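You operate a simulated robot arm through the tools that you are given. There is no shell and no other tool. Be economical: measure what you need, move in short steps, check, and stop when the job is done.

You are at the controls of a simulated robot arm. One attempt, no reset.

Task
Wipe off the dark smear, then turn the brass knob till fresh grease shows.
Fine: pull the long red lever (the brake) first and push it back once the grease shows; use the blue cloth and put it back; stop at the first bead. What is to be rubbed or washed off counts as gone when no trace of it is left.

Only the result counts: the job must be done as asked and must still hold three seconds after the hand-in. Knocking over, shifting, dropping, spilling or breaking anything else fails it. Flat cloth is picked up by pressing the open fingertips on it (5 to 10 N) and closing them slowly along it; thin cloth reads only 2 to 8 mm in the jaws.

Robot
A 6-joint arm with a two-finger gripper, hanging from a carriage that runs on a gantry, over the field with the corners [-1.326, 0.005], [-1.324, -2.095], [0.056, -2.095], [0.054, 0.005] (x, y) and turns from -5.288 to 6.72 rad about z. Base frame: it is fixed where the carriage stands at the start and does not move with it; the origin is on the floor, on the carriage's upright axis, x ahead of it, y to its left, z up. Readings come in m, rad, newtons and seconds.
With the tool pointing down near the work surface it reaches from about 0.1 to 0.5 m from the robot's upright axis, wherever it stands. Its first joint turns from -2.897 to 2.897 rad. Places, roughly: brass knob [0.5, 0, 1]; dark smear [0.5, -0.1, 0.9]; green cover [0.8, -0.1, 0.9]; long red lever [0.6, 0.1, 1]; steel arm [1.2, -0.1, 0.9]; yellow lever [1, -0.1, 0.9]. Payload 2.45 kg.
Tool frame: the origin (TCP) lies between the finger pads and is the grasp point; the fingertips stand 0.026 m ahead of it; z points along the fingers, y is the line along which they close. Largest opening 0.096 m; the body of the gripper starts 0.069 m behind the TCP.
Orientation is that of the tool frame in the base frame, as a unit quaternion [x, y, z, w]. With the fingers straight down and closing along the base's y, the tool's x points along the base's -x, its y along +y and its z along -z.

Tools
- The arm moves only by the tool jog_arm. Its argument "series" is a list of rows, each a list of 7 numbers: the shift along the tool's x, y, z in m, then the turn, a rotation vector about the tool's x, y, z in rad, then the closure in counts, from 0 (fully open) to 255 (shut). In form: [[x, y, z, wx, wy, wz, grip], ...]. A call has 1 to 10 rows; each row is the pose to reach, as a shift and turn from the pose commanded when the call began, along the tool's axes at that moment. A row lasts 0.2 s, in which the tool goes at most 0.05 m and 0.15 rad; a call with a longer step from one row to the next is refused whole, and so is a gripper value outside its range. A pose out of reach is approached as far as the arm can. The call stops where the force on the tool passes 80 N (or 10 N more than at its start, if that is more) or the arm is blocked; 0.2 s more then pass. Each finger halts on what it meets, pressing with about 35 N; the grip force reading is that of the motor and also rises with nothing between the fingers. The clock runs only during rows and for 0.2 s after the last one: add rows that repeat a pose to give the fingers time. The reply holds the time, the measured pose of the TCP, the force on the tool along the base axes, the opening and the grip force, in the units named above and with some noise, with the torque about the TCP (base axes, N m) and any sound that the robot's microphone picked up.
- Cameras (640 x 400 px; columns grow to the right, rows downward): "scene" is now at [0.2533, -0.009, 1.7885]; the picture's right is [-0.19, -0.98, 0.00], its down [-0.92, 0.18, -0.36] and it looks along [0.36, -0.07, -0.93] (base axes); focal length 265 px, centre (320, 200). "wrist" rides on the gripper at [0.082, 0.003, -0.098] in the tool frame; the picture's right is [-0.04, 1.00, 0.00], its down [-0.73, -0.03, -0.68] and it looks along [-0.68, -0.03, 0.73] (tool axes); focal length 256 px, centre (320, 200). There is no depth. A picture from a camera that has moved, and an enlarged one, comes with that camera's place and axes in the base frame and with its lens.
- grab_frame(camera): a new picture of that camera. No time passes.
- raise_lower(by): slides the trunk up (or, below 0, down) by that many m; the arm and the scene camera ride with it, the base frame stays. It gives what a move gives, with no picture.
- drive_base(legs): drives the robot by 1 to 6 legs, each [ahead, left, turn to the left] in m, m and rad, along the robot's own axes; the way and the turn of a leg run together, so that a leg with both is an arc; at most 1.5 m and 3.142 rad a leg. The arm and the cameras ride along, it lands a little off, and it stops where it bumps. It keeps to its track: a leg is cut to what the track allows. It gives what a move gives.
- turn_head(pan, tilt): turns the head with the scene camera to pan (to the left, within 2.705 rad either way) and tilt (down, from -0.506 to 1.204), counted from straight ahead of the robot. It gives what a move gives.
- zoom(camera, box): a new picture of the part [left, top, right, bottom] of that camera's present view, enlarged. No time passes.
- hand_in(): hands the job in; it is judged then, once.

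Go step by step. Nothing tells you exact positions but the pictures and the camera data: compare them with the known pose of the tool, close in by small moves and look again before you grip or let go. The budget is 120 turns and 82 pictures, counting those below and the enlarged ones. Unless the task says otherwise, let go and move clear before handing in, and close with one line.

The tools are called after "Call:" by a JSON object that holds its "fn" and its "kwargs". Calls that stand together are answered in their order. jog_arm: Moves the arm, as the interface text tells. Its arguments: {"type":"object","properties":{"series":{"type":"array"}},"required":["series"]} The other tools are called the same way: raise_lower (by) slides the trunk up or down; drive_base (legs) drives the base; turn_head (pan, tilt) turns the head that bears the scene camera; grab_frame (camera) takes a picture; zoom (camera, box) takes an enlarged picture of a part of a camera's view; hand_in () hands the job in.

At the start:

```text
time_s: 0.0
tool_pos: [0.3872, -0.0018, 1.0004]
orientation: [0.001, 1.0, 0.0, 0.0]
wrist_force: [0.8, -0.5, 0.3]
ft_torque: [0.0, -0.02, 0.02]
width: 0.0957
finger_force: 0.0
trunk travel left (down, up): [-0.525, 0.077]
robot x, y, heading: [-0.0023, 0.0005, 0.003]
head pan, tilt: [-0.19, 1.201]
```

scene: 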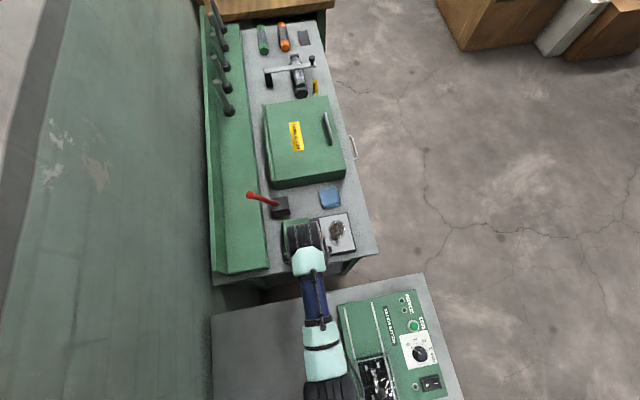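
wrist: 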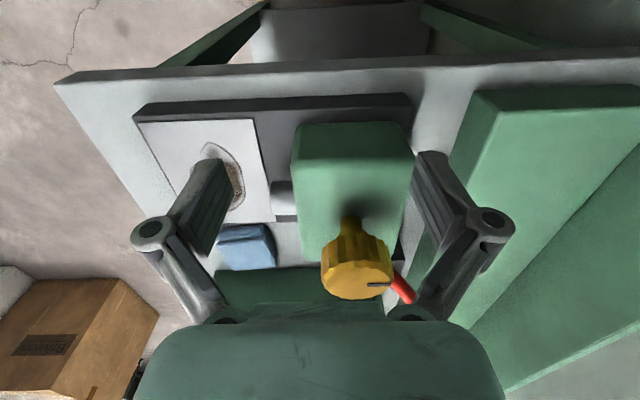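

I see a bench with a green grease unit with a brass knob, a white plate with the dark smear, a blue cloth and a red lever. I'll look closer before moving.

Call:
{"fn": "zoom", "kwargs": {"camera": "scene", "box": [220, 160, 400, 272]}}

Call:
{"fn": "zoom", "kwargs": {"camera": "wrist", "box": [120, 80, 440, 320]}}

```text
3.56 times, centred on (310, 216) of scene
camera zoom: at [0.2533, -0.009, 1.7885], right [-0.19, -0.98, 0.0], down [-0.92, 0.18, -0.36], along [0.36, -0.07, -0.93], focal length 944 px, centre (356, 143)
```

zoom: 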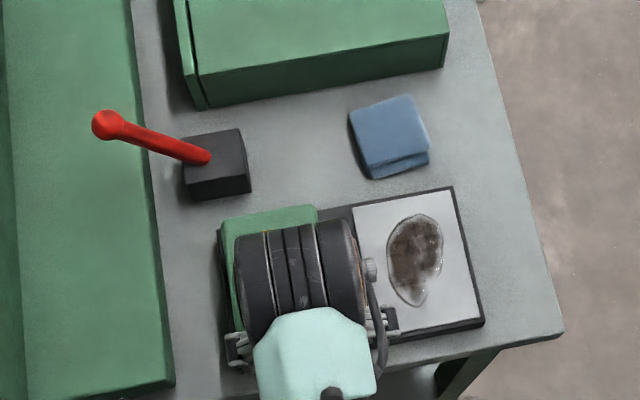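

```text
1.67 times, centred on (280, 200) of wrist
camera zoom: at [0.3055, 0.0024, 1.0986], right [0.04, 1.0, 0.0], down [0.73, -0.03, 0.68], along [0.68, -0.03, -0.73], focal length 427 px, centre (387, 200)
```

zoom: 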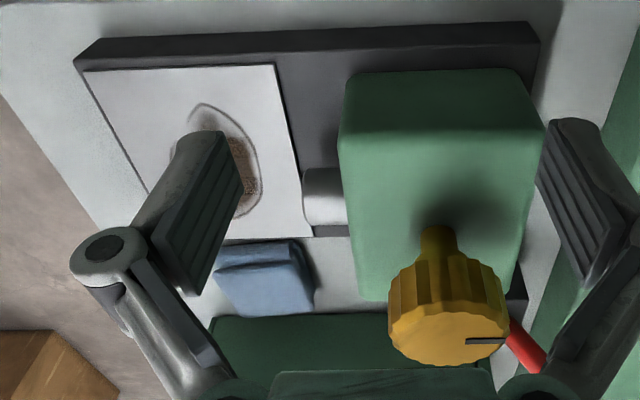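

The knob stands on a vertical stem on the green box at about (0.5, 0.03), with the nozzle pointing over the plate. The lever leans to +y, away from the operator side. I'll rise and look again.

Call:
{"fn": "jog_arm", "kwargs": {"series": [[0, 0, -0.05, 0, 0, 0, 0], [0, 0, -0.1, 0, 0, 0, 0], [0, 0, -0.12, 0, 0, 0, 0]]}}

Call:
{"fn": "grab_frame", "kwargs": {"camera": "wrist"}}

Call:
{"fn": "grab_frame", "kwargs": {"camera": "scene"}}

```text
time_s: 0.8
tool_pos: [0.3907, -0.001, 1.1055]
orientation: [0.0, 1.0, 0.0, 0.001]
wrist_force: [0.8, 0.8, -1.8]
ft_torque: [-0.03, 0.01, 0.02]
width: 0.0958
finger_force: 0.1
out of reach, approached as far as the arm can: row 3
trunk travel left (down, up): [-0.525, 0.077]
robot x, y, heading: [-0.0014, -0.0014, -0.001]
head pan, tilt: [-0.19, 1.201]
```

```text
77 pictures are left
camera wrist: at [0.3087, 0.0032, 1.2035], right [0.04, 1.0, 0.0], down [0.73, -0.03, 0.68], along [0.68, -0.03, -0.73], focal length 256 px, centre (320, 200)
```

wrist: 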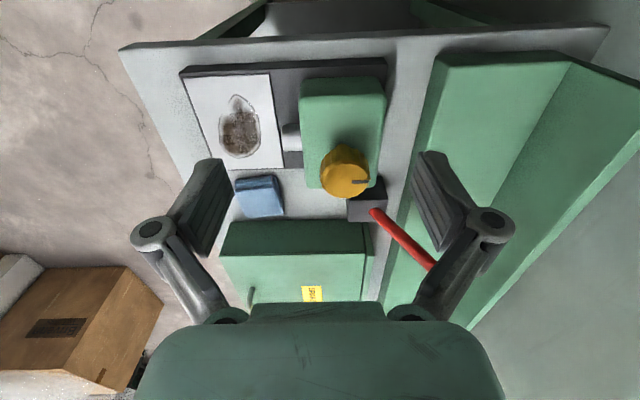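

```text
76 pictures are left
camera scene: at [0.2533, -0.009, 1.7885], right [-0.19, -0.98, 0.0], down [-0.92, 0.18, -0.36], along [0.36, -0.07, -0.93], focal length 265 px, centre (320, 200)
```

scene: 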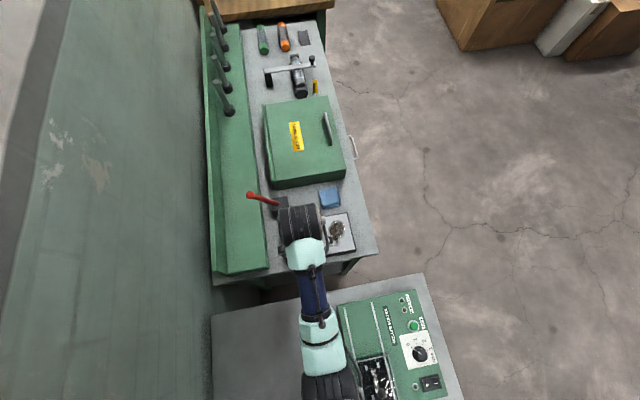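

Triangulated: plate top z≈0.90, smear x 0.42–0.51, y −0.14…−0.08. Cloth is around (0.60, −0.115, 0.885), and the lever runs from (0.588, 0.072, 0.94) to a tip at (0.60, 0.141, 1.036). I'll drive ahead as far as the track allows.

Call:
{"fn": "drive_base", "kwargs": {"legs": [[0.052, 0, 0]]}}

Call:
{"fn": "jog_arm", "kwargs": {"series": [[0, 0, 0, 0, -0.15, 0, 0], [0, 0.0, 0, 0, -0.3, 0, 0], [0, 0.0, 0, 0, -0.4, 0, 100]]}}

Call:
{"fn": "grab_frame", "kwargs": {"camera": "wrist"}}

```text
time_s: 1.7
tool_pos: [0.442, -0.0011, 1.1042]
orientation: [0.0, 1.0, 0.0, 0.0]
wrist_force: [-0.2, -0.3, 0.3]
ft_torque: [-0.01, 0.0, -0.03]
width: 0.096
finger_force: 0.1
trunk travel left (down, up): [-0.525, 0.077]
robot x, y, heading: [0.0502, -0.0021, -0.002]
head pan, tilt: [-0.19, 1.201]
```

```text
time_s: 2.5
tool_pos: [0.4423, -0.0004, 1.1049]
orientation: [0.001, 0.98, 0.0, 0.201]
wrist_force: [0.5, 0.8, 0.9]
ft_torque: [0.02, 0.04, 0.01]
width: 0.0583
finger_force: 0.1
trunk travel left (down, up): [-0.525, 0.077]
robot x, y, heading: [0.0559, 0.0005, 0.003]
head pan, tilt: [-0.19, 1.201]
```

```text
75 pictures are left
camera wrist: at [0.328, 0.0032, 1.1635], right [0.04, 1.0, 0.02], down [0.41, -0.03, 0.91], along [0.91, -0.03, -0.41], focal length 256 px, centre (320, 200)
```

wrist: 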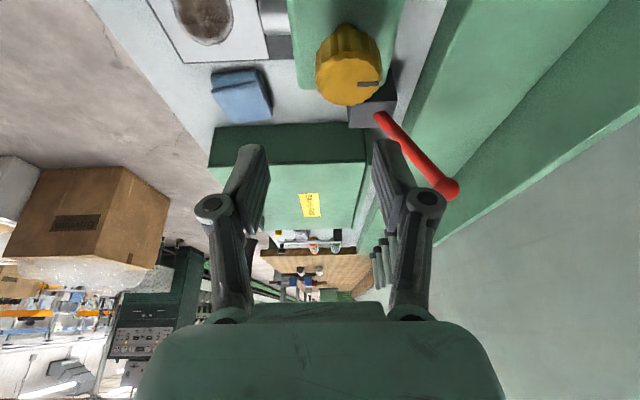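

The lever tip checks out at about (0.59, 0.141, 1.036). I'll bring the gripper above it, to straddle it with the fingers closing along y.

Call:
{"fn": "jog_arm", "kwargs": {"series": [[-0.03, 0.025, 0.012, 0, 0, 0, 70], [-0.06, 0.05, 0.024, 0, 0, 0, 70], [-0.09, 0.075, 0.036, 0, 0, 0, 70], [-0.12, 0.1, 0.05, 0, 0, 0, 70], [-0.1435, 0.126, 0.061, 0, 0, 0, 70], [-0.1435, 0.126, 0.061, 0, 0, 0, 70]]}}

Call:
{"fn": "grab_frame", "kwargs": {"camera": "wrist"}}

Call:
{"fn": "zoom", "kwargs": {"camera": "scene", "box": [220, 160, 400, 272]}}

```text
time_s: 3.9
tool_pos: [0.597, 0.1257, 1.1045]
orientation: [-0.001, 0.98, 0.0, 0.2]
wrist_force: [-0.7, 0.6, -0.5]
ft_torque: [-0.02, 0.02, -0.01]
width: 0.0695
finger_force: 0.1
trunk travel left (down, up): [-0.525, 0.077]
robot x, y, heading: [0.0493, -0.0007, 0.003]
head pan, tilt: [-0.19, 1.201]
```

```text
74 pictures are left
camera wrist: at [0.4843, 0.1302, 1.1638], right [0.04, 1.0, 0.02], down [0.41, -0.03, 0.91], along [0.91, -0.03, -0.41], focal length 256 px, centre (320, 200)
```

wrist: 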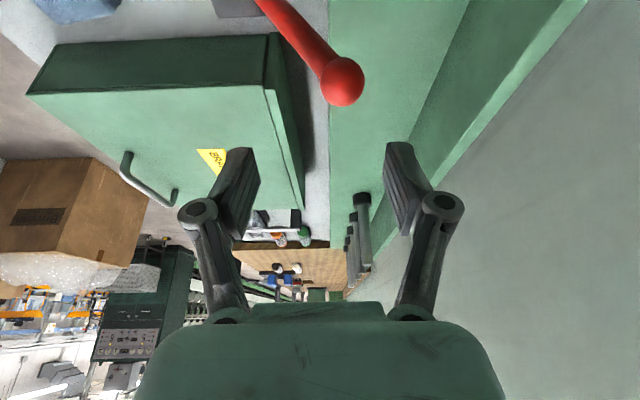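

```text
3.56 times, centred on (310, 216) of scene
camera zoom: at [0.3045, -0.009, 1.7885], right [-0.19, -0.98, 0.0], down [-0.92, 0.18, -0.36], along [0.36, -0.07, -0.93], focal length 944 px, centre (356, 143)
```

zoom: 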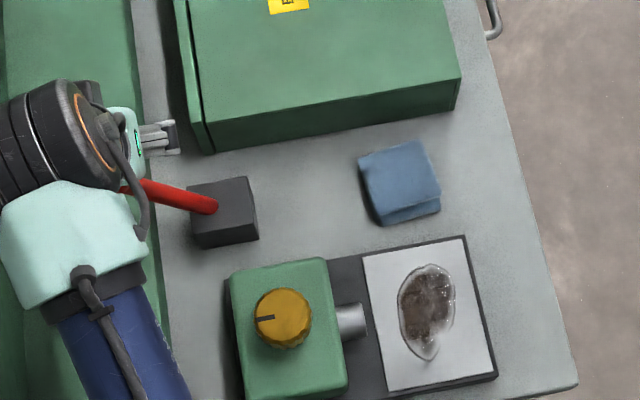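

Gripper is centred over the lever (ball at about (0.596, 0.141, 1.036)). Now I go down to straddle it.

Call:
{"fn": "jog_arm", "kwargs": {"series": [[0.0117, 0, 0.0277, 0, 0, 0, 70], [0.0234, 0, 0.0553, 0, 0, 0, 70], [0.035, 0, 0.083, 0, 0, 0, 70]]}}

Call:
{"fn": "grab_frame", "kwargs": {"camera": "wrist"}}

```text
time_s: 4.7
tool_pos: [0.5991, 0.1233, 1.0161]
orientation: [0.0, 0.98, 0.0, 0.199]
wrist_force: [-0.4, -0.7, 0.2]
ft_torque: [0.01, 0.02, 0.0]
width: 0.0696
finger_force: 0.0
trunk travel left (down, up): [-0.525, 0.077]
robot x, y, heading: [0.0533, -0.0023, 0.006]
head pan, tilt: [-0.19, 1.201]
```

```text
72 pictures are left
camera wrist: at [0.4852, 0.1282, 1.0746], right [0.04, 1.0, 0.02], down [0.41, -0.03, 0.91], along [0.91, -0.03, -0.41], focal length 256 px, centre (320, 200)
```

wrist: 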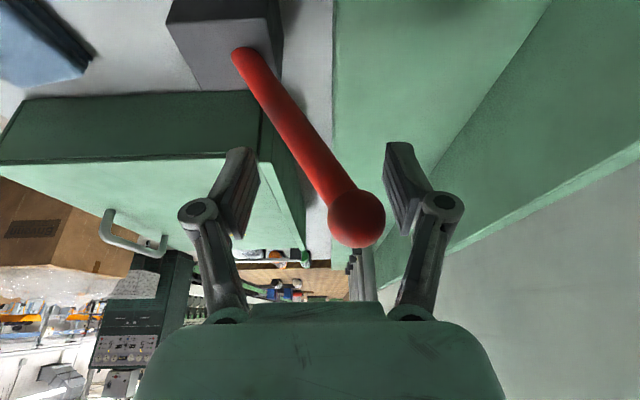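

The lever is between the fingers. I'll pull towards −y in short steps, watching force and sound.

Call:
{"fn": "jog_arm", "kwargs": {"series": [[0, -0.015, 0, 0, 0, 0, 70], [-0.002, -0.03, -0.004, 0, 0, 0, 70], [-0.004, -0.045, -0.009, 0, 0, 0, 70], [-0.005, -0.06, -0.012, 0, 0, 0, 70]]}}

Call:
{"fn": "grab_frame", "kwargs": {"camera": "wrist"}}

```text
time_s: 5.7
tool_pos: [0.597, 0.064, 1.0291]
orientation: [0.0, 0.98, 0.0, 0.198]
wrist_force: [1.7, 0.0, -0.1]
ft_torque: [-0.02, 0.01, -0.02]
width: 0.0697
finger_force: 0.1
trunk travel left (down, up): [-0.525, 0.077]
robot x, y, heading: [0.0528, 0.0006, -0.002]
head pan, tilt: [-0.19, 1.201]
```

```text
71 pictures are left
camera wrist: at [0.4843, 0.0684, 1.0876], right [0.04, 1.0, 0.01], down [0.41, -0.03, 0.91], along [0.91, -0.03, -0.41], focal length 256 px, centre (320, 200)
```

wrist: 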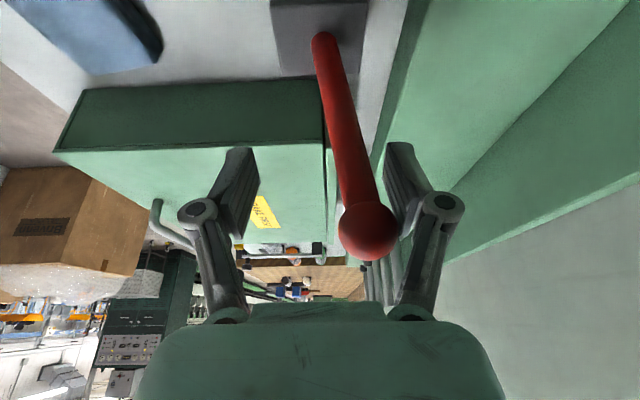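

The lever follows easily. Continuing.

Call:
{"fn": "jog_arm", "kwargs": {"series": [[0, -0.015, 0, 0, 0, 0, 70], [0, -0.03, 0, 0, 0, 0, 70], [0, -0.045, 0, 0, 0, 0, 70], [0, -0.06, 0, 0, 0, 0, 70], [0.002, -0.075, 0.004, 0, 0, 0, 70]]}}

Call:
{"fn": "grab_frame", "kwargs": {"camera": "wrist"}}

```text
time_s: 6.9
tool_pos: [0.5977, -0.0104, 1.0238]
orientation: [0.0, 0.98, 0.0, 0.2]
wrist_force: [0.3, 0.0, -0.1]
ft_torque: [-0.01, 0.01, 0.01]
width: 0.07
finger_force: 0.6
trunk travel left (down, up): [-0.525, 0.077]
robot x, y, heading: [0.051, 0.0033, -0.001]
head pan, tilt: [-0.19, 1.201]
```

```text
70 pictures are left
camera wrist: at [0.4836, -0.0066, 1.082], right [0.04, 1.0, 0.02], down [0.41, -0.03, 0.91], along [0.91, -0.03, -0.41], focal length 256 px, centre (320, 200)
```

wrist: 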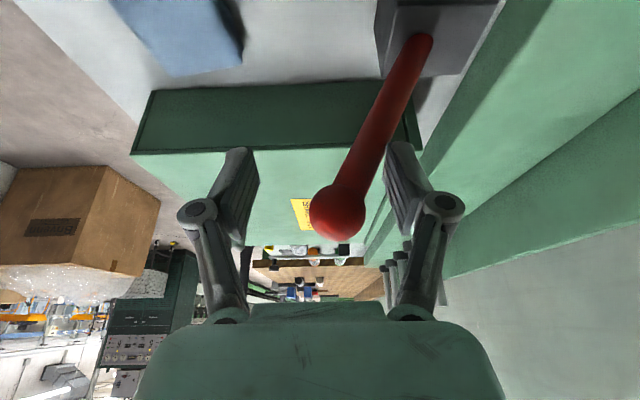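

It now leans about as far to −y as it first did to +y. I'll probe further in small steps for an end stop.

Call:
{"fn": "jog_arm", "kwargs": {"series": [[0, -0.006, 0, 0, 0, 0, 70], [0.001, -0.012, 0.003, 0, 0, 0, 70]]}}

Call:
{"fn": "grab_frame", "kwargs": {"camera": "wrist"}}

```text
time_s: 7.5
tool_pos: [0.5984, -0.0212, 1.0203]
orientation: [0.0, 0.98, 0.001, 0.199]
wrist_force: [-3.4, 4.6, 4.8]
ft_torque: [0.23, 0.04, 0.09]
width: 0.074
finger_force: 3.4
trunk travel left (down, up): [-0.525, 0.077]
robot x, y, heading: [0.05, 0.0014, -0.002]
head pan, tilt: [-0.19, 1.201]
```

```text
69 pictures are left
camera wrist: at [0.4842, -0.0167, 1.079], right [0.04, 1.0, 0.02], down [0.41, -0.03, 0.91], along [0.91, -0.03, -0.41], focal length 256 px, centre (320, 200)
```

wrist: 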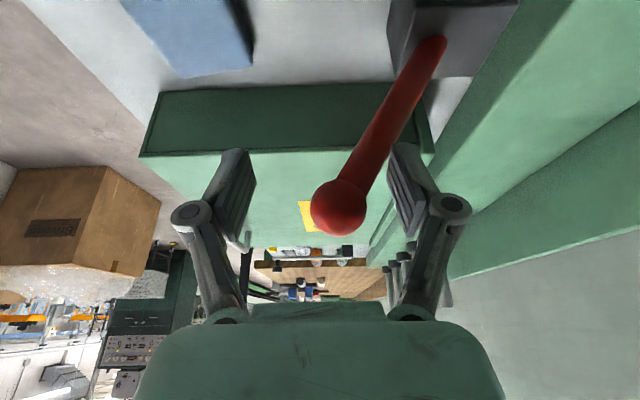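

The force and the fingers being pressed open show the lever has met its stop. I'll back off a little and rise clear.

Call:
{"fn": "jog_arm", "kwargs": {"series": [[0, 0.012, 0, 0, 0, 0, 70], [-0.0117, 0.012, -0.0277, 0, 0, 0, 60], [-0.0234, 0.012, -0.0553, 0, 0, 0, 50], [-0.035, 0.012, -0.083, 0, 0, 0, 50], [-0.043, 0.012, -0.102, 0, 0, 0, 50]]}}

Call:
{"fn": "jog_arm", "kwargs": {"series": [[0, -0.03, 0, 0, 0, 0, 0], [0, -0.06, 0, 0, 0, 0, 0], [0, -0.09, 0, 0, 0, 0, 0], [0, -0.106, 0, 0, 0, 0, 0]]}}

Call:
{"fn": "zoom", "kwargs": {"camera": "scene", "box": [220, 160, 400, 272]}}

Call:
{"fn": "grab_frame", "kwargs": {"camera": "wrist"}}

```text
time_s: 8.7
tool_pos: [0.5978, -0.01, 1.1306]
orientation: [0.0, 0.98, 0.0, 0.198]
wrist_force: [0.3, 0.2, -0.1]
ft_torque: [-0.02, -0.02, -0.01]
width: 0.0773
finger_force: 0.1
trunk travel left (down, up): [-0.525, 0.077]
robot x, y, heading: [0.0561, 0.0012, -0.0]
head pan, tilt: [-0.19, 1.201]
```

```text
time_s: 9.7
tool_pos: [0.5947, -0.116, 1.1298]
orientation: [0.0, 0.98, 0.0, 0.2]
wrist_force: [-0.1, 0.1, 0.2]
ft_torque: [-0.01, 0.0, -0.02]
width: 0.0961
finger_force: 0.1
trunk travel left (down, up): [-0.525, 0.077]
robot x, y, heading: [0.0497, 0.0035, -0.002]
head pan, tilt: [-0.19, 1.201]
```

```text
3.56 times, centred on (310, 216) of scene
camera zoom: at [0.3045, -0.0089, 1.7885], right [-0.19, -0.98, 0.0], down [-0.92, 0.18, -0.36], along [0.36, -0.07, -0.93], focal length 944 px, centre (356, 143)
```

zoom: 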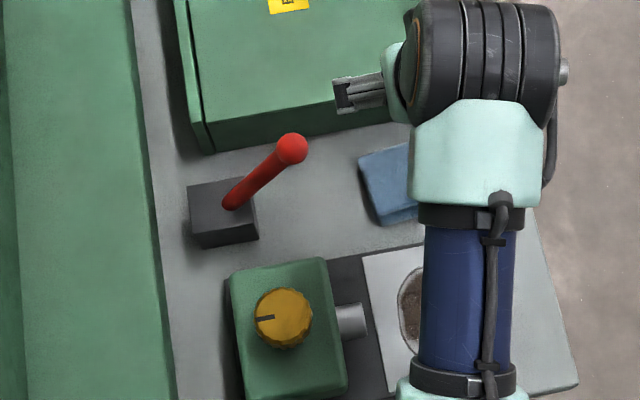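

```text
67 pictures are left
camera wrist: at [0.4819, -0.1124, 1.1891], right [0.04, 1.0, 0.02], down [0.41, -0.03, 0.91], along [0.91, -0.03, -0.41], focal length 256 px, centre (320, 200)
```

wrist: 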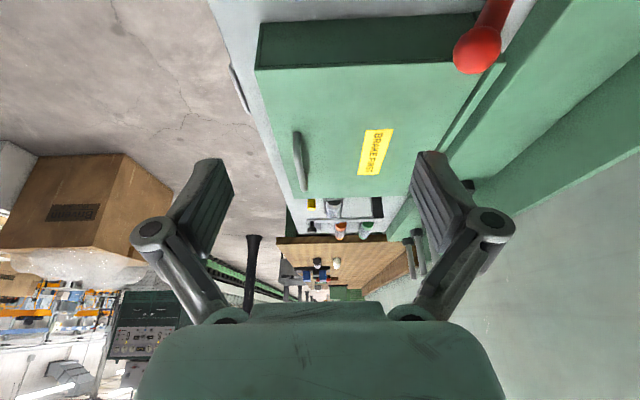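

Lever is pulled and stays; it leans to the operator side. Now I'll go upright and back to look at the cloth through the wrist camera.

Call:
{"fn": "jog_arm", "kwargs": {"series": [[0.04, 0, 0.002, 0, 0.1, 0, 0], [0.08, 0, 0.004, 0, 0.2, 0, 0], [0.12, 0, 0.006, 0, 0.3, 0, 0], [0.16, 0, 0.008, 0, 0.4, 0, 0]]}}

Call:
{"fn": "grab_frame", "kwargs": {"camera": "wrist"}}

Call:
{"fn": "zoom", "kwargs": {"camera": "wrist", "box": [220, 120, 420, 245]}}

```text
time_s: 10.7
tool_pos: [0.4532, -0.1167, 1.0599]
orientation: [0.0, 1.0, 0.001, 0.0]
wrist_force: [1.1, 0.2, -0.4]
ft_torque: [-0.02, -0.01, 0.0]
width: 0.0959
finger_force: 0.2
trunk travel left (down, up): [-0.525, 0.077]
robot x, y, heading: [0.0525, -0.0018, 0.002]
head pan, tilt: [-0.19, 1.201]
```

```text
66 pictures are left
camera wrist: at [0.3721, -0.1131, 1.1585], right [0.04, 1.0, 0.0], down [0.73, -0.03, 0.68], along [0.68, -0.03, -0.73], focal length 256 px, centre (320, 200)
```

wrist: 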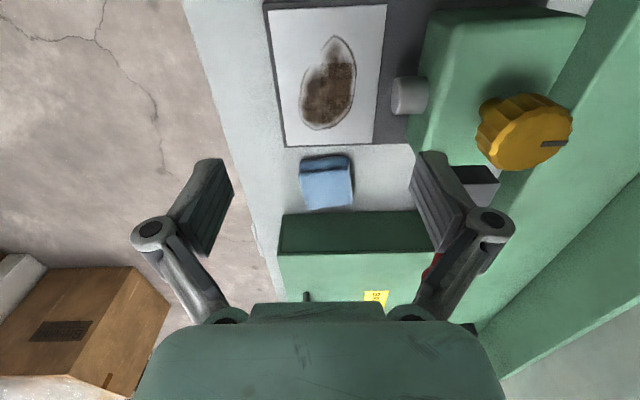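

```text
3.20 times, centred on (320, 182) of wrist
camera zoom: at [0.3721, -0.1131, 1.1585], right [0.04, 1.0, 0.0], down [0.73, -0.03, 0.68], along [0.68, -0.03, -0.73], focal length 819 px, centre (320, 256)
```

zoom: 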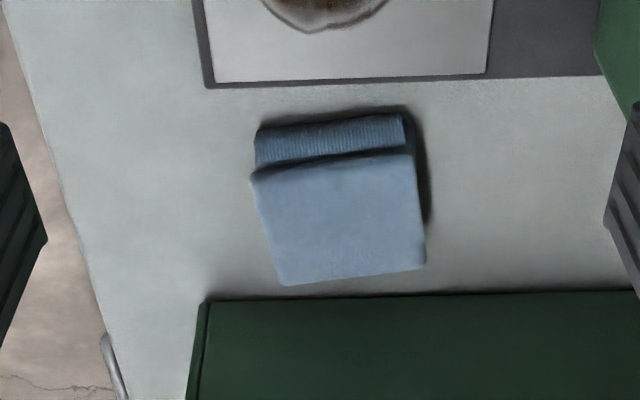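

The cloth is a folded pad of roughly 6.6 × 6.6 cm centred near (0.607, −0.114), top z≈0.88. The cover front is at x≈0.664. I'll move upright above the pad.

Call:
{"fn": "jog_arm", "kwargs": {"series": [[-0.04, 0, 0, 0, 0, 0, 0], [-0.08, 0, 0, 0, 0, 0, 0], [-0.12, 0, 0, 0, 0, 0, 0], [-0.15, 0, 0, 0, 0, 0, 60], [-0.15, 0, 0.04, 0, 0, 0, 90], [-0.15, 0, 0.08, 0, 0, 0, 115]]}}

Call:
{"fn": "grab_frame", "kwargs": {"camera": "wrist"}}

Call:
{"fn": "zoom", "kwargs": {"camera": "scene", "box": [220, 160, 400, 272]}}

```text
time_s: 12.1
tool_pos: [0.5891, -0.1121, 0.9881]
orientation: [0.0, 1.0, 0.001, 0.0]
wrist_force: [-0.2, 0.8, -1.0]
ft_torque: [0.0, -0.02, 0.02]
width: 0.0525
finger_force: 0.0
out of reach, approached as far as the arm can: row 6
trunk travel left (down, up): [-0.525, 0.077]
robot x, y, heading: [0.0519, 0.0019, -0.001]
head pan, tilt: [-0.19, 1.201]
```

```text
64 pictures are left
camera wrist: at [0.508, -0.1081, 1.0862], right [0.04, 1.0, 0.0], down [0.73, -0.03, 0.68], along [0.68, -0.03, -0.73], focal length 256 px, centre (320, 200)
```

wrist: 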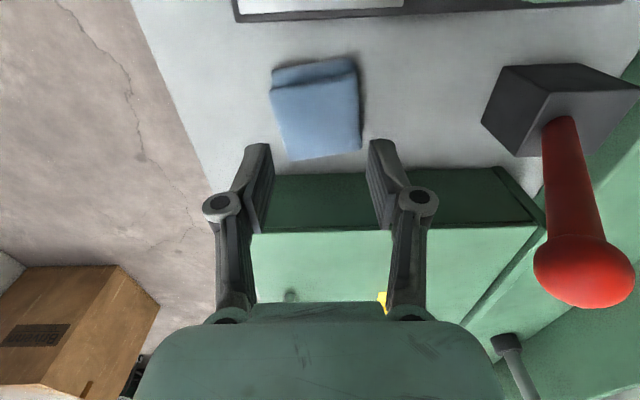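

```text
3.56 times, centred on (310, 216) of scene
camera zoom: at [0.3036, -0.0088, 1.7879], right [-0.19, -0.98, 0.0], down [-0.92, 0.18, -0.36], along [0.35, -0.07, -0.93], focal length 944 px, centre (356, 143)
```

zoom: 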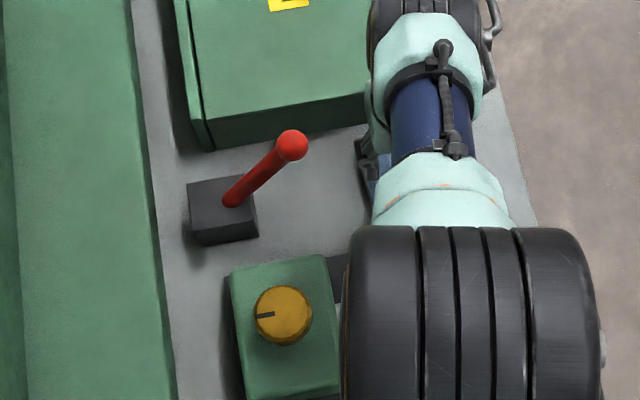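

Upright reach ends at x≈0.589 at this height. I'll lift the tool, then lower the trunk for more reach.

Call:
{"fn": "jog_arm", "kwargs": {"series": [[0.0, 0, -0.04, 0, 0, 0, 115], [0.0, 0, -0.09, 0, 0, 0, 115]]}}

Call:
{"fn": "raise_lower", "kwargs": {"by": -0.12}}

```text
time_s: 12.7
tool_pos: [0.6308, -0.121, 1.0597]
orientation: [0.0, 1.0, 0.0, 0.0]
wrist_force: [0.0, 0.1, -0.3]
ft_torque: [-0.02, -0.05, 0.0]
width: 0.0526
finger_force: 0.0
out of reach, approached as far as the arm can: row 1, 2
trunk travel left (down, up): [-0.525, 0.077]
robot x, y, heading: [0.0522, 0.001, -0.0]
head pan, tilt: [-0.19, 1.201]
```

```text
time_s: 14.2
tool_pos: [0.6314, -0.1191, 0.9391]
orientation: [0.0, 1.0, 0.0, 0.0]
wrist_force: [0.1, 0.4, 0.1]
ft_torque: [-0.05, 0.0, -0.01]
width: 0.0525
finger_force: 0.0
trunk travel left (down, up): [-0.405, 0.197]
robot x, y, heading: [0.0512, 0.0013, 0.0]
head pan, tilt: [-0.19, 1.201]
```

Reach is there now. I'll shift back to x≈0.605 at this height.

Call:
{"fn": "jog_arm", "kwargs": {"series": [[0.013, 0.002, 0, 0, 0, 0, 115], [0.026, 0.005, 0, 0, 0, 0, 115]]}}

Call:
{"fn": "grab_frame", "kwargs": {"camera": "wrist"}}

```text
time_s: 14.8
tool_pos: [0.6256, -0.1174, 0.9273]
orientation: [-0.001, 1.0, 0.001, 0.0]
wrist_force: [-0.9, 0.2, 0.2]
ft_torque: [-0.01, 0.02, -0.03]
width: 0.0526
finger_force: 0.0
out of reach, approached as far as the arm can: row 1, 2
trunk travel left (down, up): [-0.405, 0.197]
robot x, y, heading: [0.0513, 0.0012, 0.003]
head pan, tilt: [-0.19, 1.201]
```

```text
62 pictures are left
camera wrist: at [0.5433, -0.1142, 1.0259], right [0.04, 1.0, 0.0], down [0.73, -0.03, 0.68], along [0.68, -0.03, -0.73], focal length 256 px, centre (320, 200)
```

wrist: 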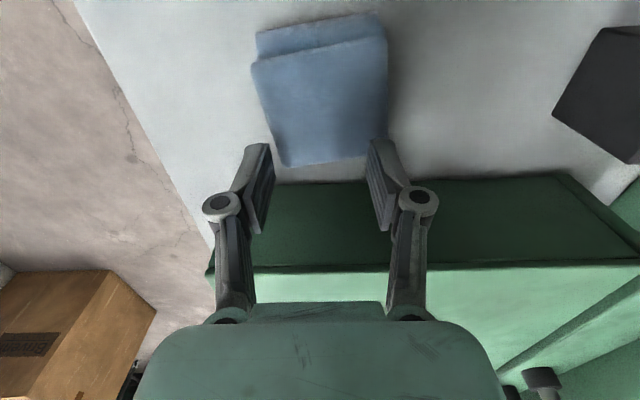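

The pose reading drifts at the reach edge; I'll issue a null move to see what the commanded pose is.

Call:
{"fn": "jog_arm", "kwargs": {"series": [[0, 0, 0, 0, 0, 0, 115], [0, 0, 0, 0, 0, 0, 115]]}}

```text
time_s: 15.4
tool_pos: [0.6252, -0.1179, 0.9272]
orientation: [0.0, 1.0, 0.001, -0.001]
wrist_force: [-0.4, -0.7, -0.3]
ft_torque: [-0.01, 0.01, 0.0]
width: 0.0527
finger_force: 0.0
trunk travel left (down, up): [-0.405, 0.197]
robot x, y, heading: [0.0546, 0.0024, 0.001]
head pan, tilt: [-0.19, 1.201]
```

Call:
{"fn": "jog_arm", "kwargs": {"series": [[0.03, 0, -0.03, 0, 0, 0, 115], [0.06, 0, -0.06, 0, 0, 0, 115], [0.09, 0, -0.06, 0, 0, 0, 115], [0.12, 0, -0.06, 0, 0, 0, 115]]}}

Call:
{"fn": "grab_frame", "kwargs": {"camera": "scene"}}

```text
time_s: 16.4
tool_pos: [0.6271, -0.1419, 0.9422]
orientation: [0.0, 1.0, -0.001, -0.001]
wrist_force: [-0.7, 0.9, -0.7]
ft_torque: [-0.01, 0.01, 0.01]
width: 0.0528
finger_force: 0.0
out of reach, approached as far as the arm can: row 1, 2, 3, 4
trunk travel left (down, up): [-0.405, 0.197]
robot x, y, heading: [0.0509, 0.0013, -0.003]
head pan, tilt: [-0.19, 1.201]
```

```text
61 pictures are left
camera scene: at [0.3046, -0.0089, 1.6685], right [-0.19, -0.98, 0.0], down [-0.92, 0.18, -0.36], along [0.36, -0.07, -0.93], focal length 265 px, centre (320, 200)
```

scene: 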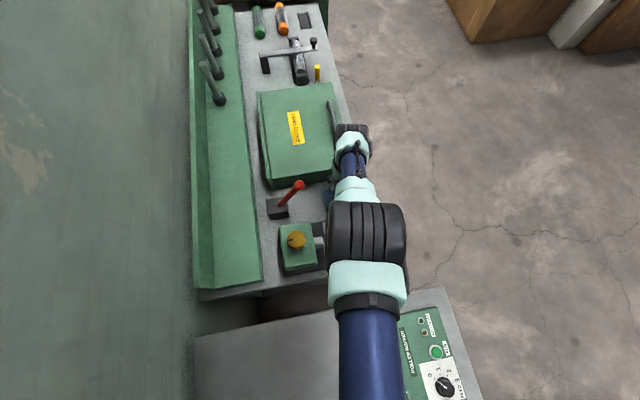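

The arm is stretched nearly straight and the solver is stuck at that singularity. I'll try to break out by tilting the tool forward.

Call:
{"fn": "jog_arm", "kwargs": {"series": [[0, 0, 0, 0, -0.15, 0, 115], [0.0, 0, 0.0, 0, -0.3, 0, 115], [0.0, 0, 0.0, 0, -0.4, 0, 115]]}}

```text
time_s: 17.3
tool_pos: [0.6549, -0.1603, 0.8927]
orientation: [0.002, 0.984, 0.006, 0.176]
wrist_force: [-43.2, -6.9, 12.6]
ft_torque: [-0.13, 1.72, -0.22]
width: 0.0058
finger_force: 16.2
out of reach, approached as far as the arm can: row 1, 2, 3
trunk travel left (down, up): [-0.405, 0.197]
robot x, y, heading: [0.0505, 0.0003, -0.001]
head pan, tilt: [-0.19, 1.201]
stopped in row 3: the force on the tool passed its limit at 96 N (the readings are from after the stop); the commanded pose is now the measured one
```

The tool slid down into the cover's front. I look before doing anything.

Call:
{"fn": "grab_frame", "kwargs": {"camera": "scene"}}

Call:
{"fn": "grab_frame", "kwargs": {"camera": "wrist"}}

```text
60 pictures are left
camera scene: at [0.299, -0.0092, 1.6666], right [-0.19, -0.98, 0.0], down [-0.92, 0.18, -0.36], along [0.35, -0.07, -0.93], focal length 265 px, centre (320, 200)
```

scene: 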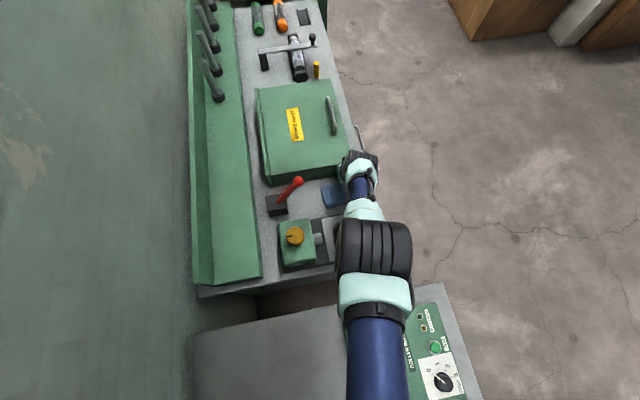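

```text
59 pictures are left
camera wrist: at [0.5442, -0.1573, 0.9569], right [0.04, 1.0, 0.02], down [0.45, -0.04, 0.89], along [0.89, -0.02, -0.45], focal length 256 px, centre (320, 200)
```

wrist: 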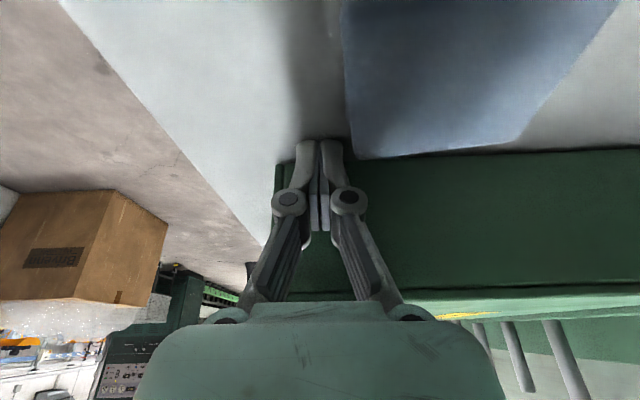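

The cover and cloth look in place. I'll relieve the pressure by driving the base slightly back and right, then raise the trunk.

Call:
{"fn": "drive_base", "kwargs": {"legs": [[-0.012, -0.012, 0]]}}

Call:
{"fn": "raise_lower", "kwargs": {"by": 0.12}}

Call:
{"fn": "drive_base", "kwargs": {"legs": [[-0.15, 0, 0]]}}

Call:
{"fn": "grab_frame", "kwargs": {"camera": "wrist"}}

Call:
{"fn": "grab_frame", "kwargs": {"camera": "scene"}}

```text
time_s: 18.1
tool_pos: [0.6572, -0.1737, 0.9026]
orientation: [0.0, 0.982, 0.003, 0.187]
wrist_force: [-6.6, -3.2, -1.5]
ft_torque: [-0.08, 0.1, 0.08]
width: 0.0549
finger_force: 0.0
trunk travel left (down, up): [-0.405, 0.197]
robot x, y, heading: [0.0408, -0.0085, 0.003]
head pan, tilt: [-0.19, 1.201]
```

```text
time_s: 19.6
tool_pos: [0.6553, -0.1716, 1.0208]
orientation: [0.0, 0.983, 0.004, 0.184]
wrist_force: [-14.3, 1.9, 0.3]
ft_torque: [-0.05, 0.23, 0.42]
width: 0.0557
finger_force: 1.2
trunk travel left (down, up): [-0.525, 0.077]
robot x, y, heading: [0.0381, -0.013, 0.001]
head pan, tilt: [-0.19, 1.201]
```

```text
time_s: 21.0
tool_pos: [0.5084, -0.1724, 1.0229]
orientation: [0.0, 0.982, 0.003, 0.187]
wrist_force: [-0.3, -0.9, -0.7]
ft_torque: [-0.03, 0.02, -0.02]
width: 0.0526
finger_force: 0.1
trunk travel left (down, up): [-0.525, 0.077]
robot x, y, heading: [-0.1142, -0.0131, 0.0]
head pan, tilt: [-0.19, 1.201]
```

```text
58 pictures are left
camera wrist: at [0.3955, -0.1693, 1.0841], right [0.04, 1.0, 0.02], down [0.43, -0.04, 0.9], along [0.9, -0.02, -0.43], focal length 256 px, centre (320, 200)
```

wrist: 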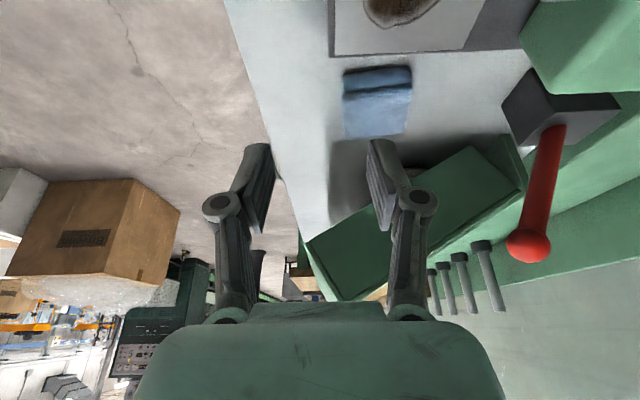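

```text
57 pictures are left
camera scene: at [0.1404, -0.0209, 1.7885], right [-0.19, -0.98, 0.0], down [-0.92, 0.18, -0.36], along [0.36, -0.07, -0.93], focal length 265 px, centre (320, 200)
```

scene: 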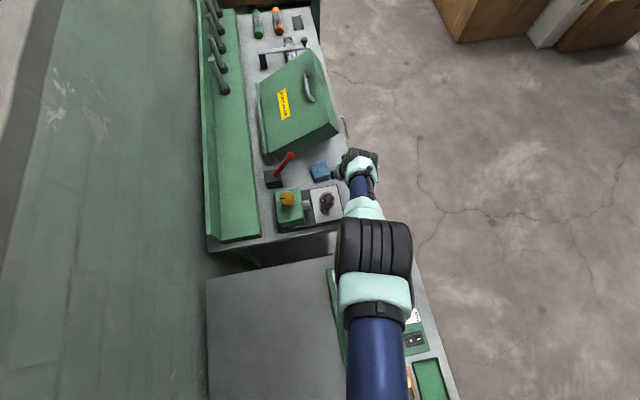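

The green cover has been lifted on its −y side — it appears to be a hinged lid caught by a finger. I'll check whether it is settling.

Call:
{"fn": "jog_arm", "kwargs": {"series": [[0, 0, 0, 0, 0, 0, 115], [0, 0, 0, 0, 0, 0, 115], [0, 0, 0, 0, 0, 0, 115], [0, 0, 0, 0, 0, 0, 115], [0, 0, 0, 0, 0, 0, 115]]}}

Call:
{"fn": "zoom", "kwargs": {"camera": "scene", "box": [220, 20, 400, 132]}}

Call:
{"fn": "zoom", "kwargs": {"camera": "wrist", "box": [220, 60, 640, 322]}}

```text
time_s: 22.2
tool_pos: [0.5074, -0.1714, 1.0229]
orientation: [0.0, 0.982, 0.004, 0.187]
wrist_force: [0.4, -0.4, 0.1]
ft_torque: [-0.01, 0.03, 0.01]
width: 0.0528
finger_force: 0.0
trunk travel left (down, up): [-0.525, 0.077]
robot x, y, heading: [-0.1103, -0.0115, 0.002]
head pan, tilt: [-0.19, 1.201]
```

```text
3.56 times, centred on (310, 76) of scene
camera zoom: at [0.1404, -0.0209, 1.7885], right [-0.19, -0.98, 0.0], down [-0.92, 0.18, -0.36], along [0.36, -0.07, -0.93], focal length 944 px, centre (356, 641)
```

zoom: 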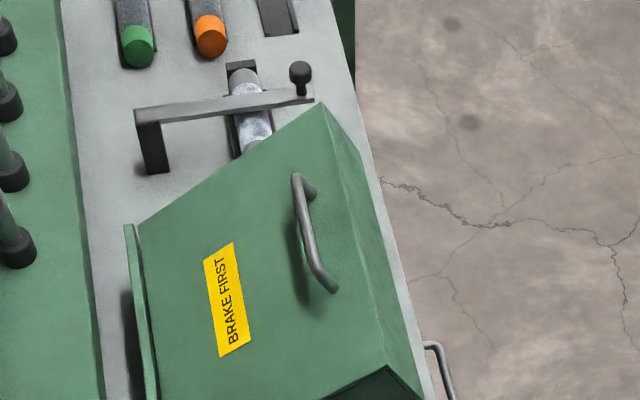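

```text
1.52 times, centred on (430, 191) of wrist
camera zoom: at [0.3955, -0.1693, 1.084], right [0.04, 1.0, 0.02], down [0.43, -0.04, 0.9], along [0.9, -0.02, -0.43], focal length 390 px, centre (152, 214)
```

zoom: 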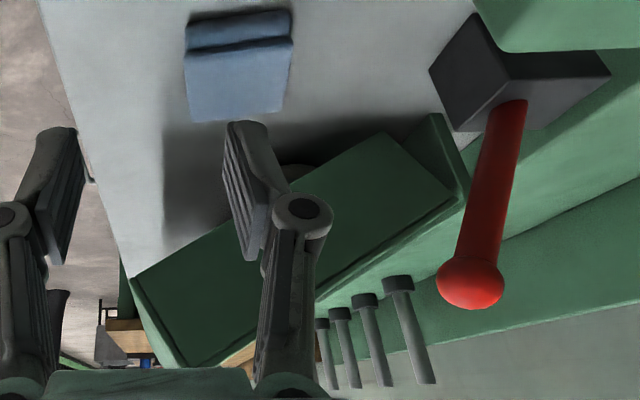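

The cover is a hinged guard (hinge on its +y side) held part-open by friction; I must press it shut again. First I bring the arm back from the stretched configuration, in free space.

Call:
{"fn": "jog_arm", "kwargs": {"series": [[0.02, 0.01, -0.02, 0, 0, 0, 115], [0.04, 0.02, -0.04, 0, 0, 0, 115], [0.07, 0.03, -0.05, 0, 0, 0, 115], [0.1, 0.03, -0.05, 0, 0, 0, 160]]}}

```text
time_s: 23.2
tool_pos: [0.4797, -0.1655, 0.9776]
orientation: [0.001, 0.982, 0.003, 0.187]
wrist_force: [-0.7, 0.0, 1.0]
ft_torque: [-0.02, 0.03, 0.0]
width: 0.036
finger_force: 0.1
out of reach, approached as far as the arm can: row 1, 2, 3, 4
trunk travel left (down, up): [-0.525, 0.077]
robot x, y, heading: [-0.1107, -0.01, -0.005]
head pan, tilt: [-0.19, 1.201]
```

Still stuck: probably the elbow has slipped slightly past straight. I'll gain free space (raise, back up) and try stretching outward and then pulling in.

Call:
{"fn": "raise_lower", "kwargs": {"by": 0.077}}

Call:
{"fn": "drive_base", "kwargs": {"legs": [[-0.2, 0, 0]]}}

Call:
{"fn": "jog_arm", "kwargs": {"series": [[-0.04, 0, -0.02, 0, 0, 0, 160], [-0.08, 0, -0.04, 0, 0, 0, 160], [-0.12, 0, -0.06, 0, 0, 0, 160], [-0.08, 0, -0.08, 0, 0, 0, 160], [-0.04, 0, -0.09, 0, 0, 0, 160], [0.0, 0, -0.1, 0, 0, 0, 160]]}}

```text
time_s: 24.3
tool_pos: [0.4795, -0.1666, 1.0548]
orientation: [-0.001, 0.982, 0.004, 0.187]
wrist_force: [-0.6, 0.5, 0.8]
ft_torque: [0.02, 0.01, 0.02]
width: 0.036
finger_force: 0.1
trunk travel left (down, up): [-0.602, 0.0]
robot x, y, heading: [-0.1106, -0.0087, -0.0]
head pan, tilt: [-0.19, 1.201]
```

```text
time_s: 25.9
tool_pos: [0.2801, -0.1645, 1.0554]
orientation: [-0.001, 0.983, 0.003, 0.186]
wrist_force: [-0.2, 0.5, 0.2]
ft_torque: [0.01, 0.01, -0.01]
width: 0.036
finger_force: 0.1
trunk travel left (down, up): [-0.602, 0.0]
robot x, y, heading: [-0.3106, -0.0102, -0.002]
head pan, tilt: [-0.19, 1.201]
```

```text
time_s: 27.3
tool_pos: [0.308, -0.1886, 1.1071]
orientation: [-0.001, 0.982, 0.003, 0.186]
wrist_force: [0.1, 0.7, 0.0]
ft_torque: [0.04, 0.05, 0.01]
width: 0.0362
finger_force: 0.2
out of reach, approached as far as the arm can: row 1, 2, 3, 4, 5, 6
trunk travel left (down, up): [-0.602, 0.0]
robot x, y, heading: [-0.3102, -0.0113, 0.002]
head pan, tilt: [-0.19, 1.201]
```

Call:
{"fn": "jog_arm", "kwargs": {"series": [[0.024, 0.009, -0.032, 0, 0, 0, 160], [0.048, 0.018, -0.064, 0, 0, 0, 160], [0.071, 0.027, -0.096, 0, 0, 0, 160], [0.095, 0.036, -0.128, 0, 0, 0, 160], [0.119, 0.045, -0.16, 0, 0, 0, 160], [0.143, 0.054, -0.193, 0, 0, 0, 160], [0.167, 0.063, -0.225, 0, 0, 0, 160], [0.19, 0.072, -0.257, 0, 0, 0, 160]]}}

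Call:
{"fn": "grab_frame", "kwargs": {"camera": "scene"}}

```text
time_s: 29.1
tool_pos: [0.3094, -0.1927, 1.1082]
orientation: [0.0, 0.982, 0.003, 0.187]
wrist_force: [-0.9, 0.4, 0.7]
ft_torque: [-0.02, 0.02, -0.01]
width: 0.0358
finger_force: 0.1
out of reach, approached as far as the arm can: row 1, 2, 3, 4, 5, 6, 7, 8
trunk travel left (down, up): [-0.602, 0.0]
robot x, y, heading: [-0.312, -0.0081, 0.004]
head pan, tilt: [-0.19, 1.201]
```

```text
54 pictures are left
camera scene: at [-0.059, -0.0204, 1.8655], right [-0.19, -0.98, 0.0], down [-0.92, 0.18, -0.36], along [0.36, -0.07, -0.93], focal length 265 px, centre (320, 200)
```

scene: 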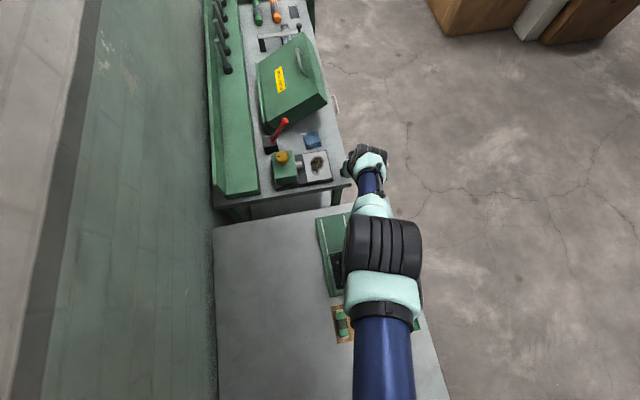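

I'll probe which small directions are reachable from here, using the per-row report.

Call:
{"fn": "jog_arm", "kwargs": {"series": [[0.006, 0, 0, 0, 0, 0, 160], [-0.006, 0, 0, 0, 0, 0, 160], [0, 0.006, 0, 0, 0, 0, 160], [0, -0.006, 0, 0, 0, 0, 160], [0, 0, 0.006, 0, 0, 0, 160], [0, 0, -0.006, 0, 0, 0, 160], [0, 0, 0, 0, 0.04, 0, 160], [0, 0, 0, 0, -0.04, 0, 160], [0, 0, 0, 0.04, 0, 0, 160], [0, 0, 0, 0, 0, 0, 160]]}}

```text
time_s: 31.3
tool_pos: [0.3092, -0.1929, 1.1025]
orientation: [0.0, 0.982, 0.003, 0.187]
wrist_force: [-0.3, -0.1, 0.6]
ft_torque: [0.0, 0.0, -0.03]
width: 0.0355
finger_force: 0.1
out of reach, approached as far as the arm can: row 2, 5, 7
trunk travel left (down, up): [-0.602, 0.0]
robot x, y, heading: [-0.311, -0.0117, 0.001]
head pan, tilt: [-0.19, 1.201]
```

Inward directions are reachable now. I'll pull in by moderate steps.

Call:
{"fn": "jog_arm", "kwargs": {"series": [[0.01, 0.0, -0.005, 0, 0, 0, 160], [0.025, 0, -0.015, 0, 0, 0, 160], [0.045, 0, -0.03, 0, 0, 0, 160], [0.07, 0, -0.045, 0, 0, 0, 160], [0.1, 0, -0.06, 0, 0, 0, 160]]}}

```text
time_s: 32.5
tool_pos: [0.1943, -0.1947, 1.1232]
orientation: [-0.001, 0.982, 0.004, 0.188]
wrist_force: [0.5, -0.7, 1.2]
ft_torque: [-0.02, 0.08, 0.01]
width: 0.0358
finger_force: 0.0
trunk travel left (down, up): [-0.602, 0.0]
robot x, y, heading: [-0.3126, -0.0121, 0.001]
head pan, tilt: [-0.19, 1.201]
```

Unstuck. Plan for the lid: tilt more (0.6 rad) so I stay away from the stretch limit, place closed fingertips above its −y front part, and press it shut by lowering the trunk.

Call:
{"fn": "jog_arm", "kwargs": {"series": [[0, 0.03, -0.01, 0, -0.11, 0, 255], [0.0, 0.06, -0.03, 0, -0.22, 0, 255], [0, 0.06, -0.03, 0, -0.22, 0, 255]]}}

Call:
{"fn": "drive_base", "kwargs": {"legs": [[0.362, 0.01, 0]]}}

Call:
{"fn": "grab_frame", "kwargs": {"camera": "wrist"}}

```text
time_s: 33.3
tool_pos: [0.1839, -0.1338, 1.1506]
orientation: [-0.001, 0.956, 0.004, 0.294]
wrist_force: [-1.4, 0.5, -0.4]
ft_torque: [-0.01, 0.0, 0.02]
width: 0.0
finger_force: 29.0
trunk travel left (down, up): [-0.602, 0.0]
robot x, y, heading: [-0.3095, -0.0096, 0.002]
head pan, tilt: [-0.19, 1.201]
```

```text
time_s: 35.6
tool_pos: [0.5457, -0.1267, 1.15]
orientation: [0.001, 0.956, 0.003, 0.293]
wrist_force: [0.0, 0.4, -0.7]
ft_torque: [0.02, 0.02, -0.01]
width: 0.0
finger_force: 28.6
trunk travel left (down, up): [-0.602, 0.0]
robot x, y, heading: [0.0519, 0.0011, -0.002]
head pan, tilt: [-0.19, 1.201]
```

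```text
53 pictures are left
camera wrist: at [0.4229, -0.1226, 1.1862], right [0.03, 1.0, 0.03], down [0.23, -0.04, 0.97], along [0.97, -0.02, -0.23], focal length 256 px, centre (320, 200)
```

wrist: 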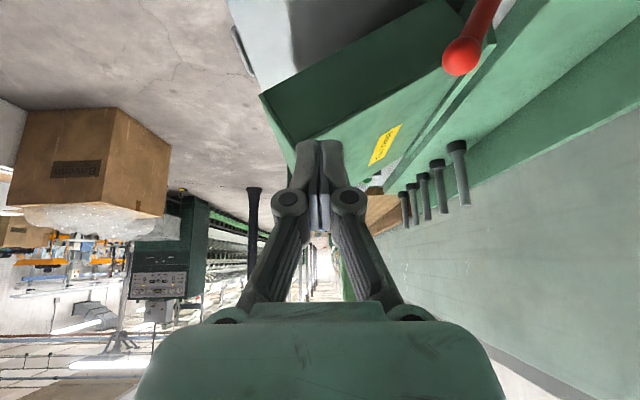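

The lid's −y top corner is at about (0.664, −0.146, 1.08). I move the closed fingertips over the lid.

Call:
{"fn": "jog_arm", "kwargs": {"series": [[-0.034, 0, 0.023, 0, 0, 0, 255], [-0.068, 0, 0.046, 0, 0, 0, 255], [-0.103, 0, 0.07, 0, 0, 0, 255]]}}

Call:
{"fn": "raise_lower", "kwargs": {"by": -0.04}}

Call:
{"fn": "grab_frame", "kwargs": {"camera": "wrist"}}

```text
time_s: 36.5
tool_pos: [0.6666, -0.1263, 1.1506]
orientation: [0.0, 0.956, 0.003, 0.292]
wrist_force: [-1.5, 0.5, -1.0]
ft_torque: [0.01, -0.05, 0.0]
width: 0.0001
finger_force: 28.2
trunk travel left (down, up): [-0.602, 0.0]
robot x, y, heading: [0.0522, -0.001, -0.003]
head pan, tilt: [-0.19, 1.201]
```

```text
time_s: 37.3
tool_pos: [0.6683, -0.1268, 1.1113]
orientation: [-0.001, 0.956, 0.003, 0.293]
wrist_force: [-0.3, 0.7, -0.4]
ft_torque: [-0.02, -0.01, 0.01]
width: 0.0
finger_force: 28.2
trunk travel left (down, up): [-0.562, 0.04]
robot x, y, heading: [0.0531, -0.0032, -0.001]
head pan, tilt: [-0.19, 1.201]
```

```text
52 pictures are left
camera wrist: at [0.5453, -0.1223, 1.1468], right [0.03, 1.0, 0.03], down [0.23, -0.04, 0.97], along [0.97, -0.02, -0.23], focal length 256 px, centre (320, 200)
```

wrist: 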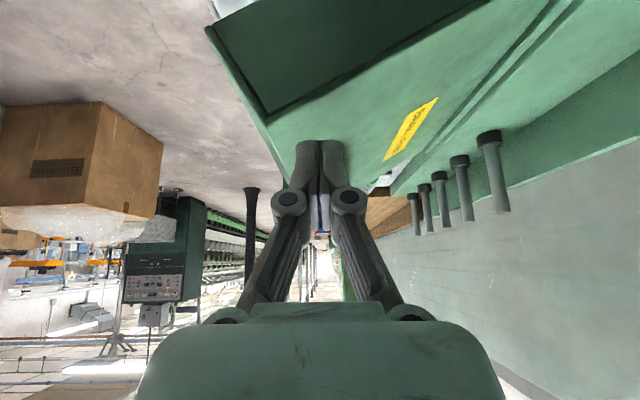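

Fingertips are just above the lid. Lowering in steps.

Call:
{"fn": "raise_lower", "kwargs": {"by": -0.04}}

Call:
{"fn": "grab_frame", "kwargs": {"camera": "wrist"}}

```text
time_s: 38.1
tool_pos: [0.669, -0.1263, 1.0718]
orientation: [0.001, 0.956, 0.003, 0.293]
wrist_force: [-0.2, 0.2, 0.6]
ft_torque: [0.01, -0.03, 0.02]
width: 0.0002
finger_force: 28.5
trunk travel left (down, up): [-0.522, 0.08]
robot x, y, heading: [0.0503, -0.0039, -0.0]
head pan, tilt: [-0.19, 1.201]
```

```text
51 pictures are left
camera wrist: at [0.5452, -0.1223, 1.1067], right [0.03, 1.0, 0.03], down [0.23, -0.04, 0.97], along [0.97, -0.02, -0.23], focal length 256 px, centre (320, 200)
```

wrist: 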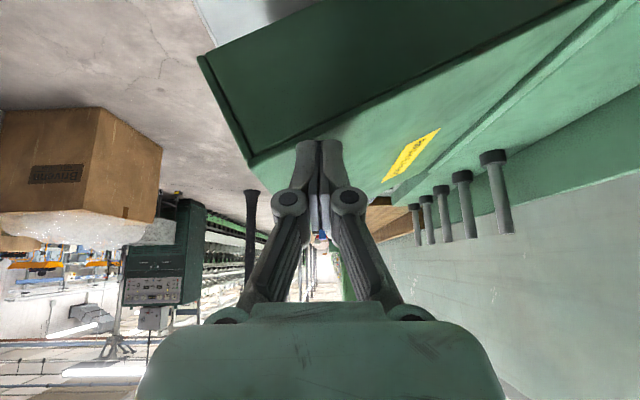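

The lid follows (corner 1.081→1.059). Continuing down, in smaller steps near shut.

Call:
{"fn": "raise_lower", "kwargs": {"by": -0.04}}

Call:
{"fn": "raise_lower", "kwargs": {"by": -0.03}}

Call:
{"fn": "grab_frame", "kwargs": {"camera": "wrist"}}

```text
time_s: 38.9
tool_pos: [0.6677, -0.1261, 1.0308]
orientation: [0.002, 0.956, 0.003, 0.293]
wrist_force: [0.8, -0.8, -1.2]
ft_torque: [0.03, 0.01, -0.01]
width: 0.0
finger_force: 28.5
trunk travel left (down, up): [-0.482, 0.12]
robot x, y, heading: [0.0511, -0.0022, 0.0]
head pan, tilt: [-0.19, 1.201]
```

```text
time_s: 39.7
tool_pos: [0.6677, -0.1262, 1.0001]
orientation: [0.0, 0.956, 0.003, 0.293]
wrist_force: [-0.5, 0.2, 0.3]
ft_torque: [0.0, -0.01, -0.01]
width: 0.0
finger_force: 28.4
trunk travel left (down, up): [-0.452, 0.15]
robot x, y, heading: [0.053, -0.003, 0.007]
head pan, tilt: [-0.19, 1.201]
```

```text
50 pictures are left
camera wrist: at [0.5453, -0.1223, 1.0367], right [0.03, 1.0, 0.03], down [0.23, -0.04, 0.97], along [0.97, -0.02, -0.23], focal length 256 px, centre (320, 200)
```

wrist: 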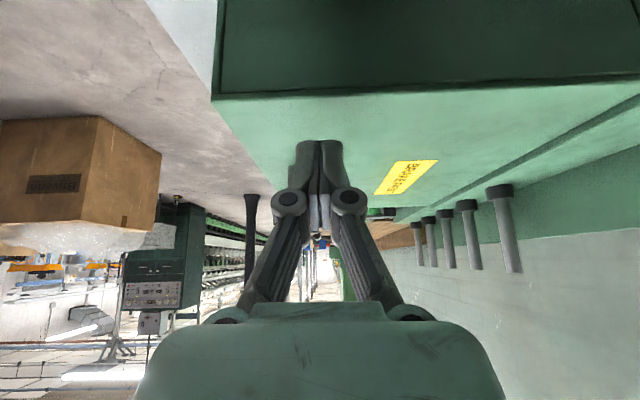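

Nearly flat. A bit more until force tells it is seated.

Call:
{"fn": "raise_lower", "kwargs": {"by": -0.015}}

Call:
{"fn": "raise_lower", "kwargs": {"by": -0.006}}

Call:
{"fn": "grab_frame", "kwargs": {"camera": "wrist"}}

```text
time_s: 40.3
tool_pos: [0.6678, -0.1261, 0.9857]
orientation: [0.001, 0.956, 0.003, 0.293]
wrist_force: [0.2, -0.9, 0.0]
ft_torque: [-0.04, -0.01, 0.01]
width: 0.0003
finger_force: 28.6
trunk travel left (down, up): [-0.437, 0.165]
robot x, y, heading: [0.0481, -0.0027, 0.001]
head pan, tilt: [-0.19, 1.201]
```

```text
time_s: 40.9
tool_pos: [0.6671, -0.1268, 0.9797]
orientation: [0.001, 0.956, 0.004, 0.293]
wrist_force: [0.1, 0.5, 0.3]
ft_torque: [0.0, 0.0, -0.03]
width: 0.0
finger_force: 28.6
trunk travel left (down, up): [-0.431, 0.171]
robot x, y, heading: [0.0522, -0.0021, 0.001]
head pan, tilt: [-0.19, 1.201]
```

```text
49 pictures are left
camera wrist: at [0.5452, -0.1223, 1.0157], right [0.03, 1.0, 0.03], down [0.23, -0.04, 0.97], along [0.97, -0.02, -0.23], focal length 256 px, centre (320, 200)
```

wrist: 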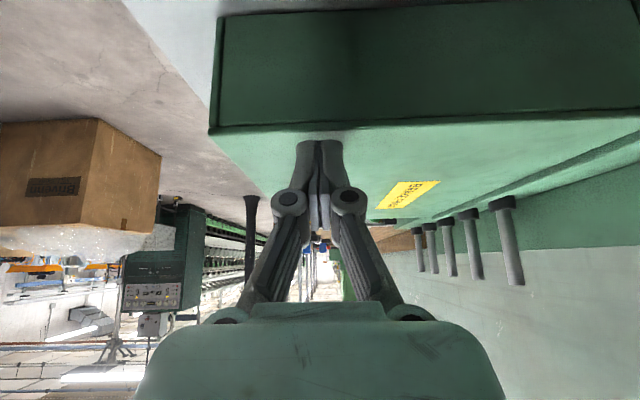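

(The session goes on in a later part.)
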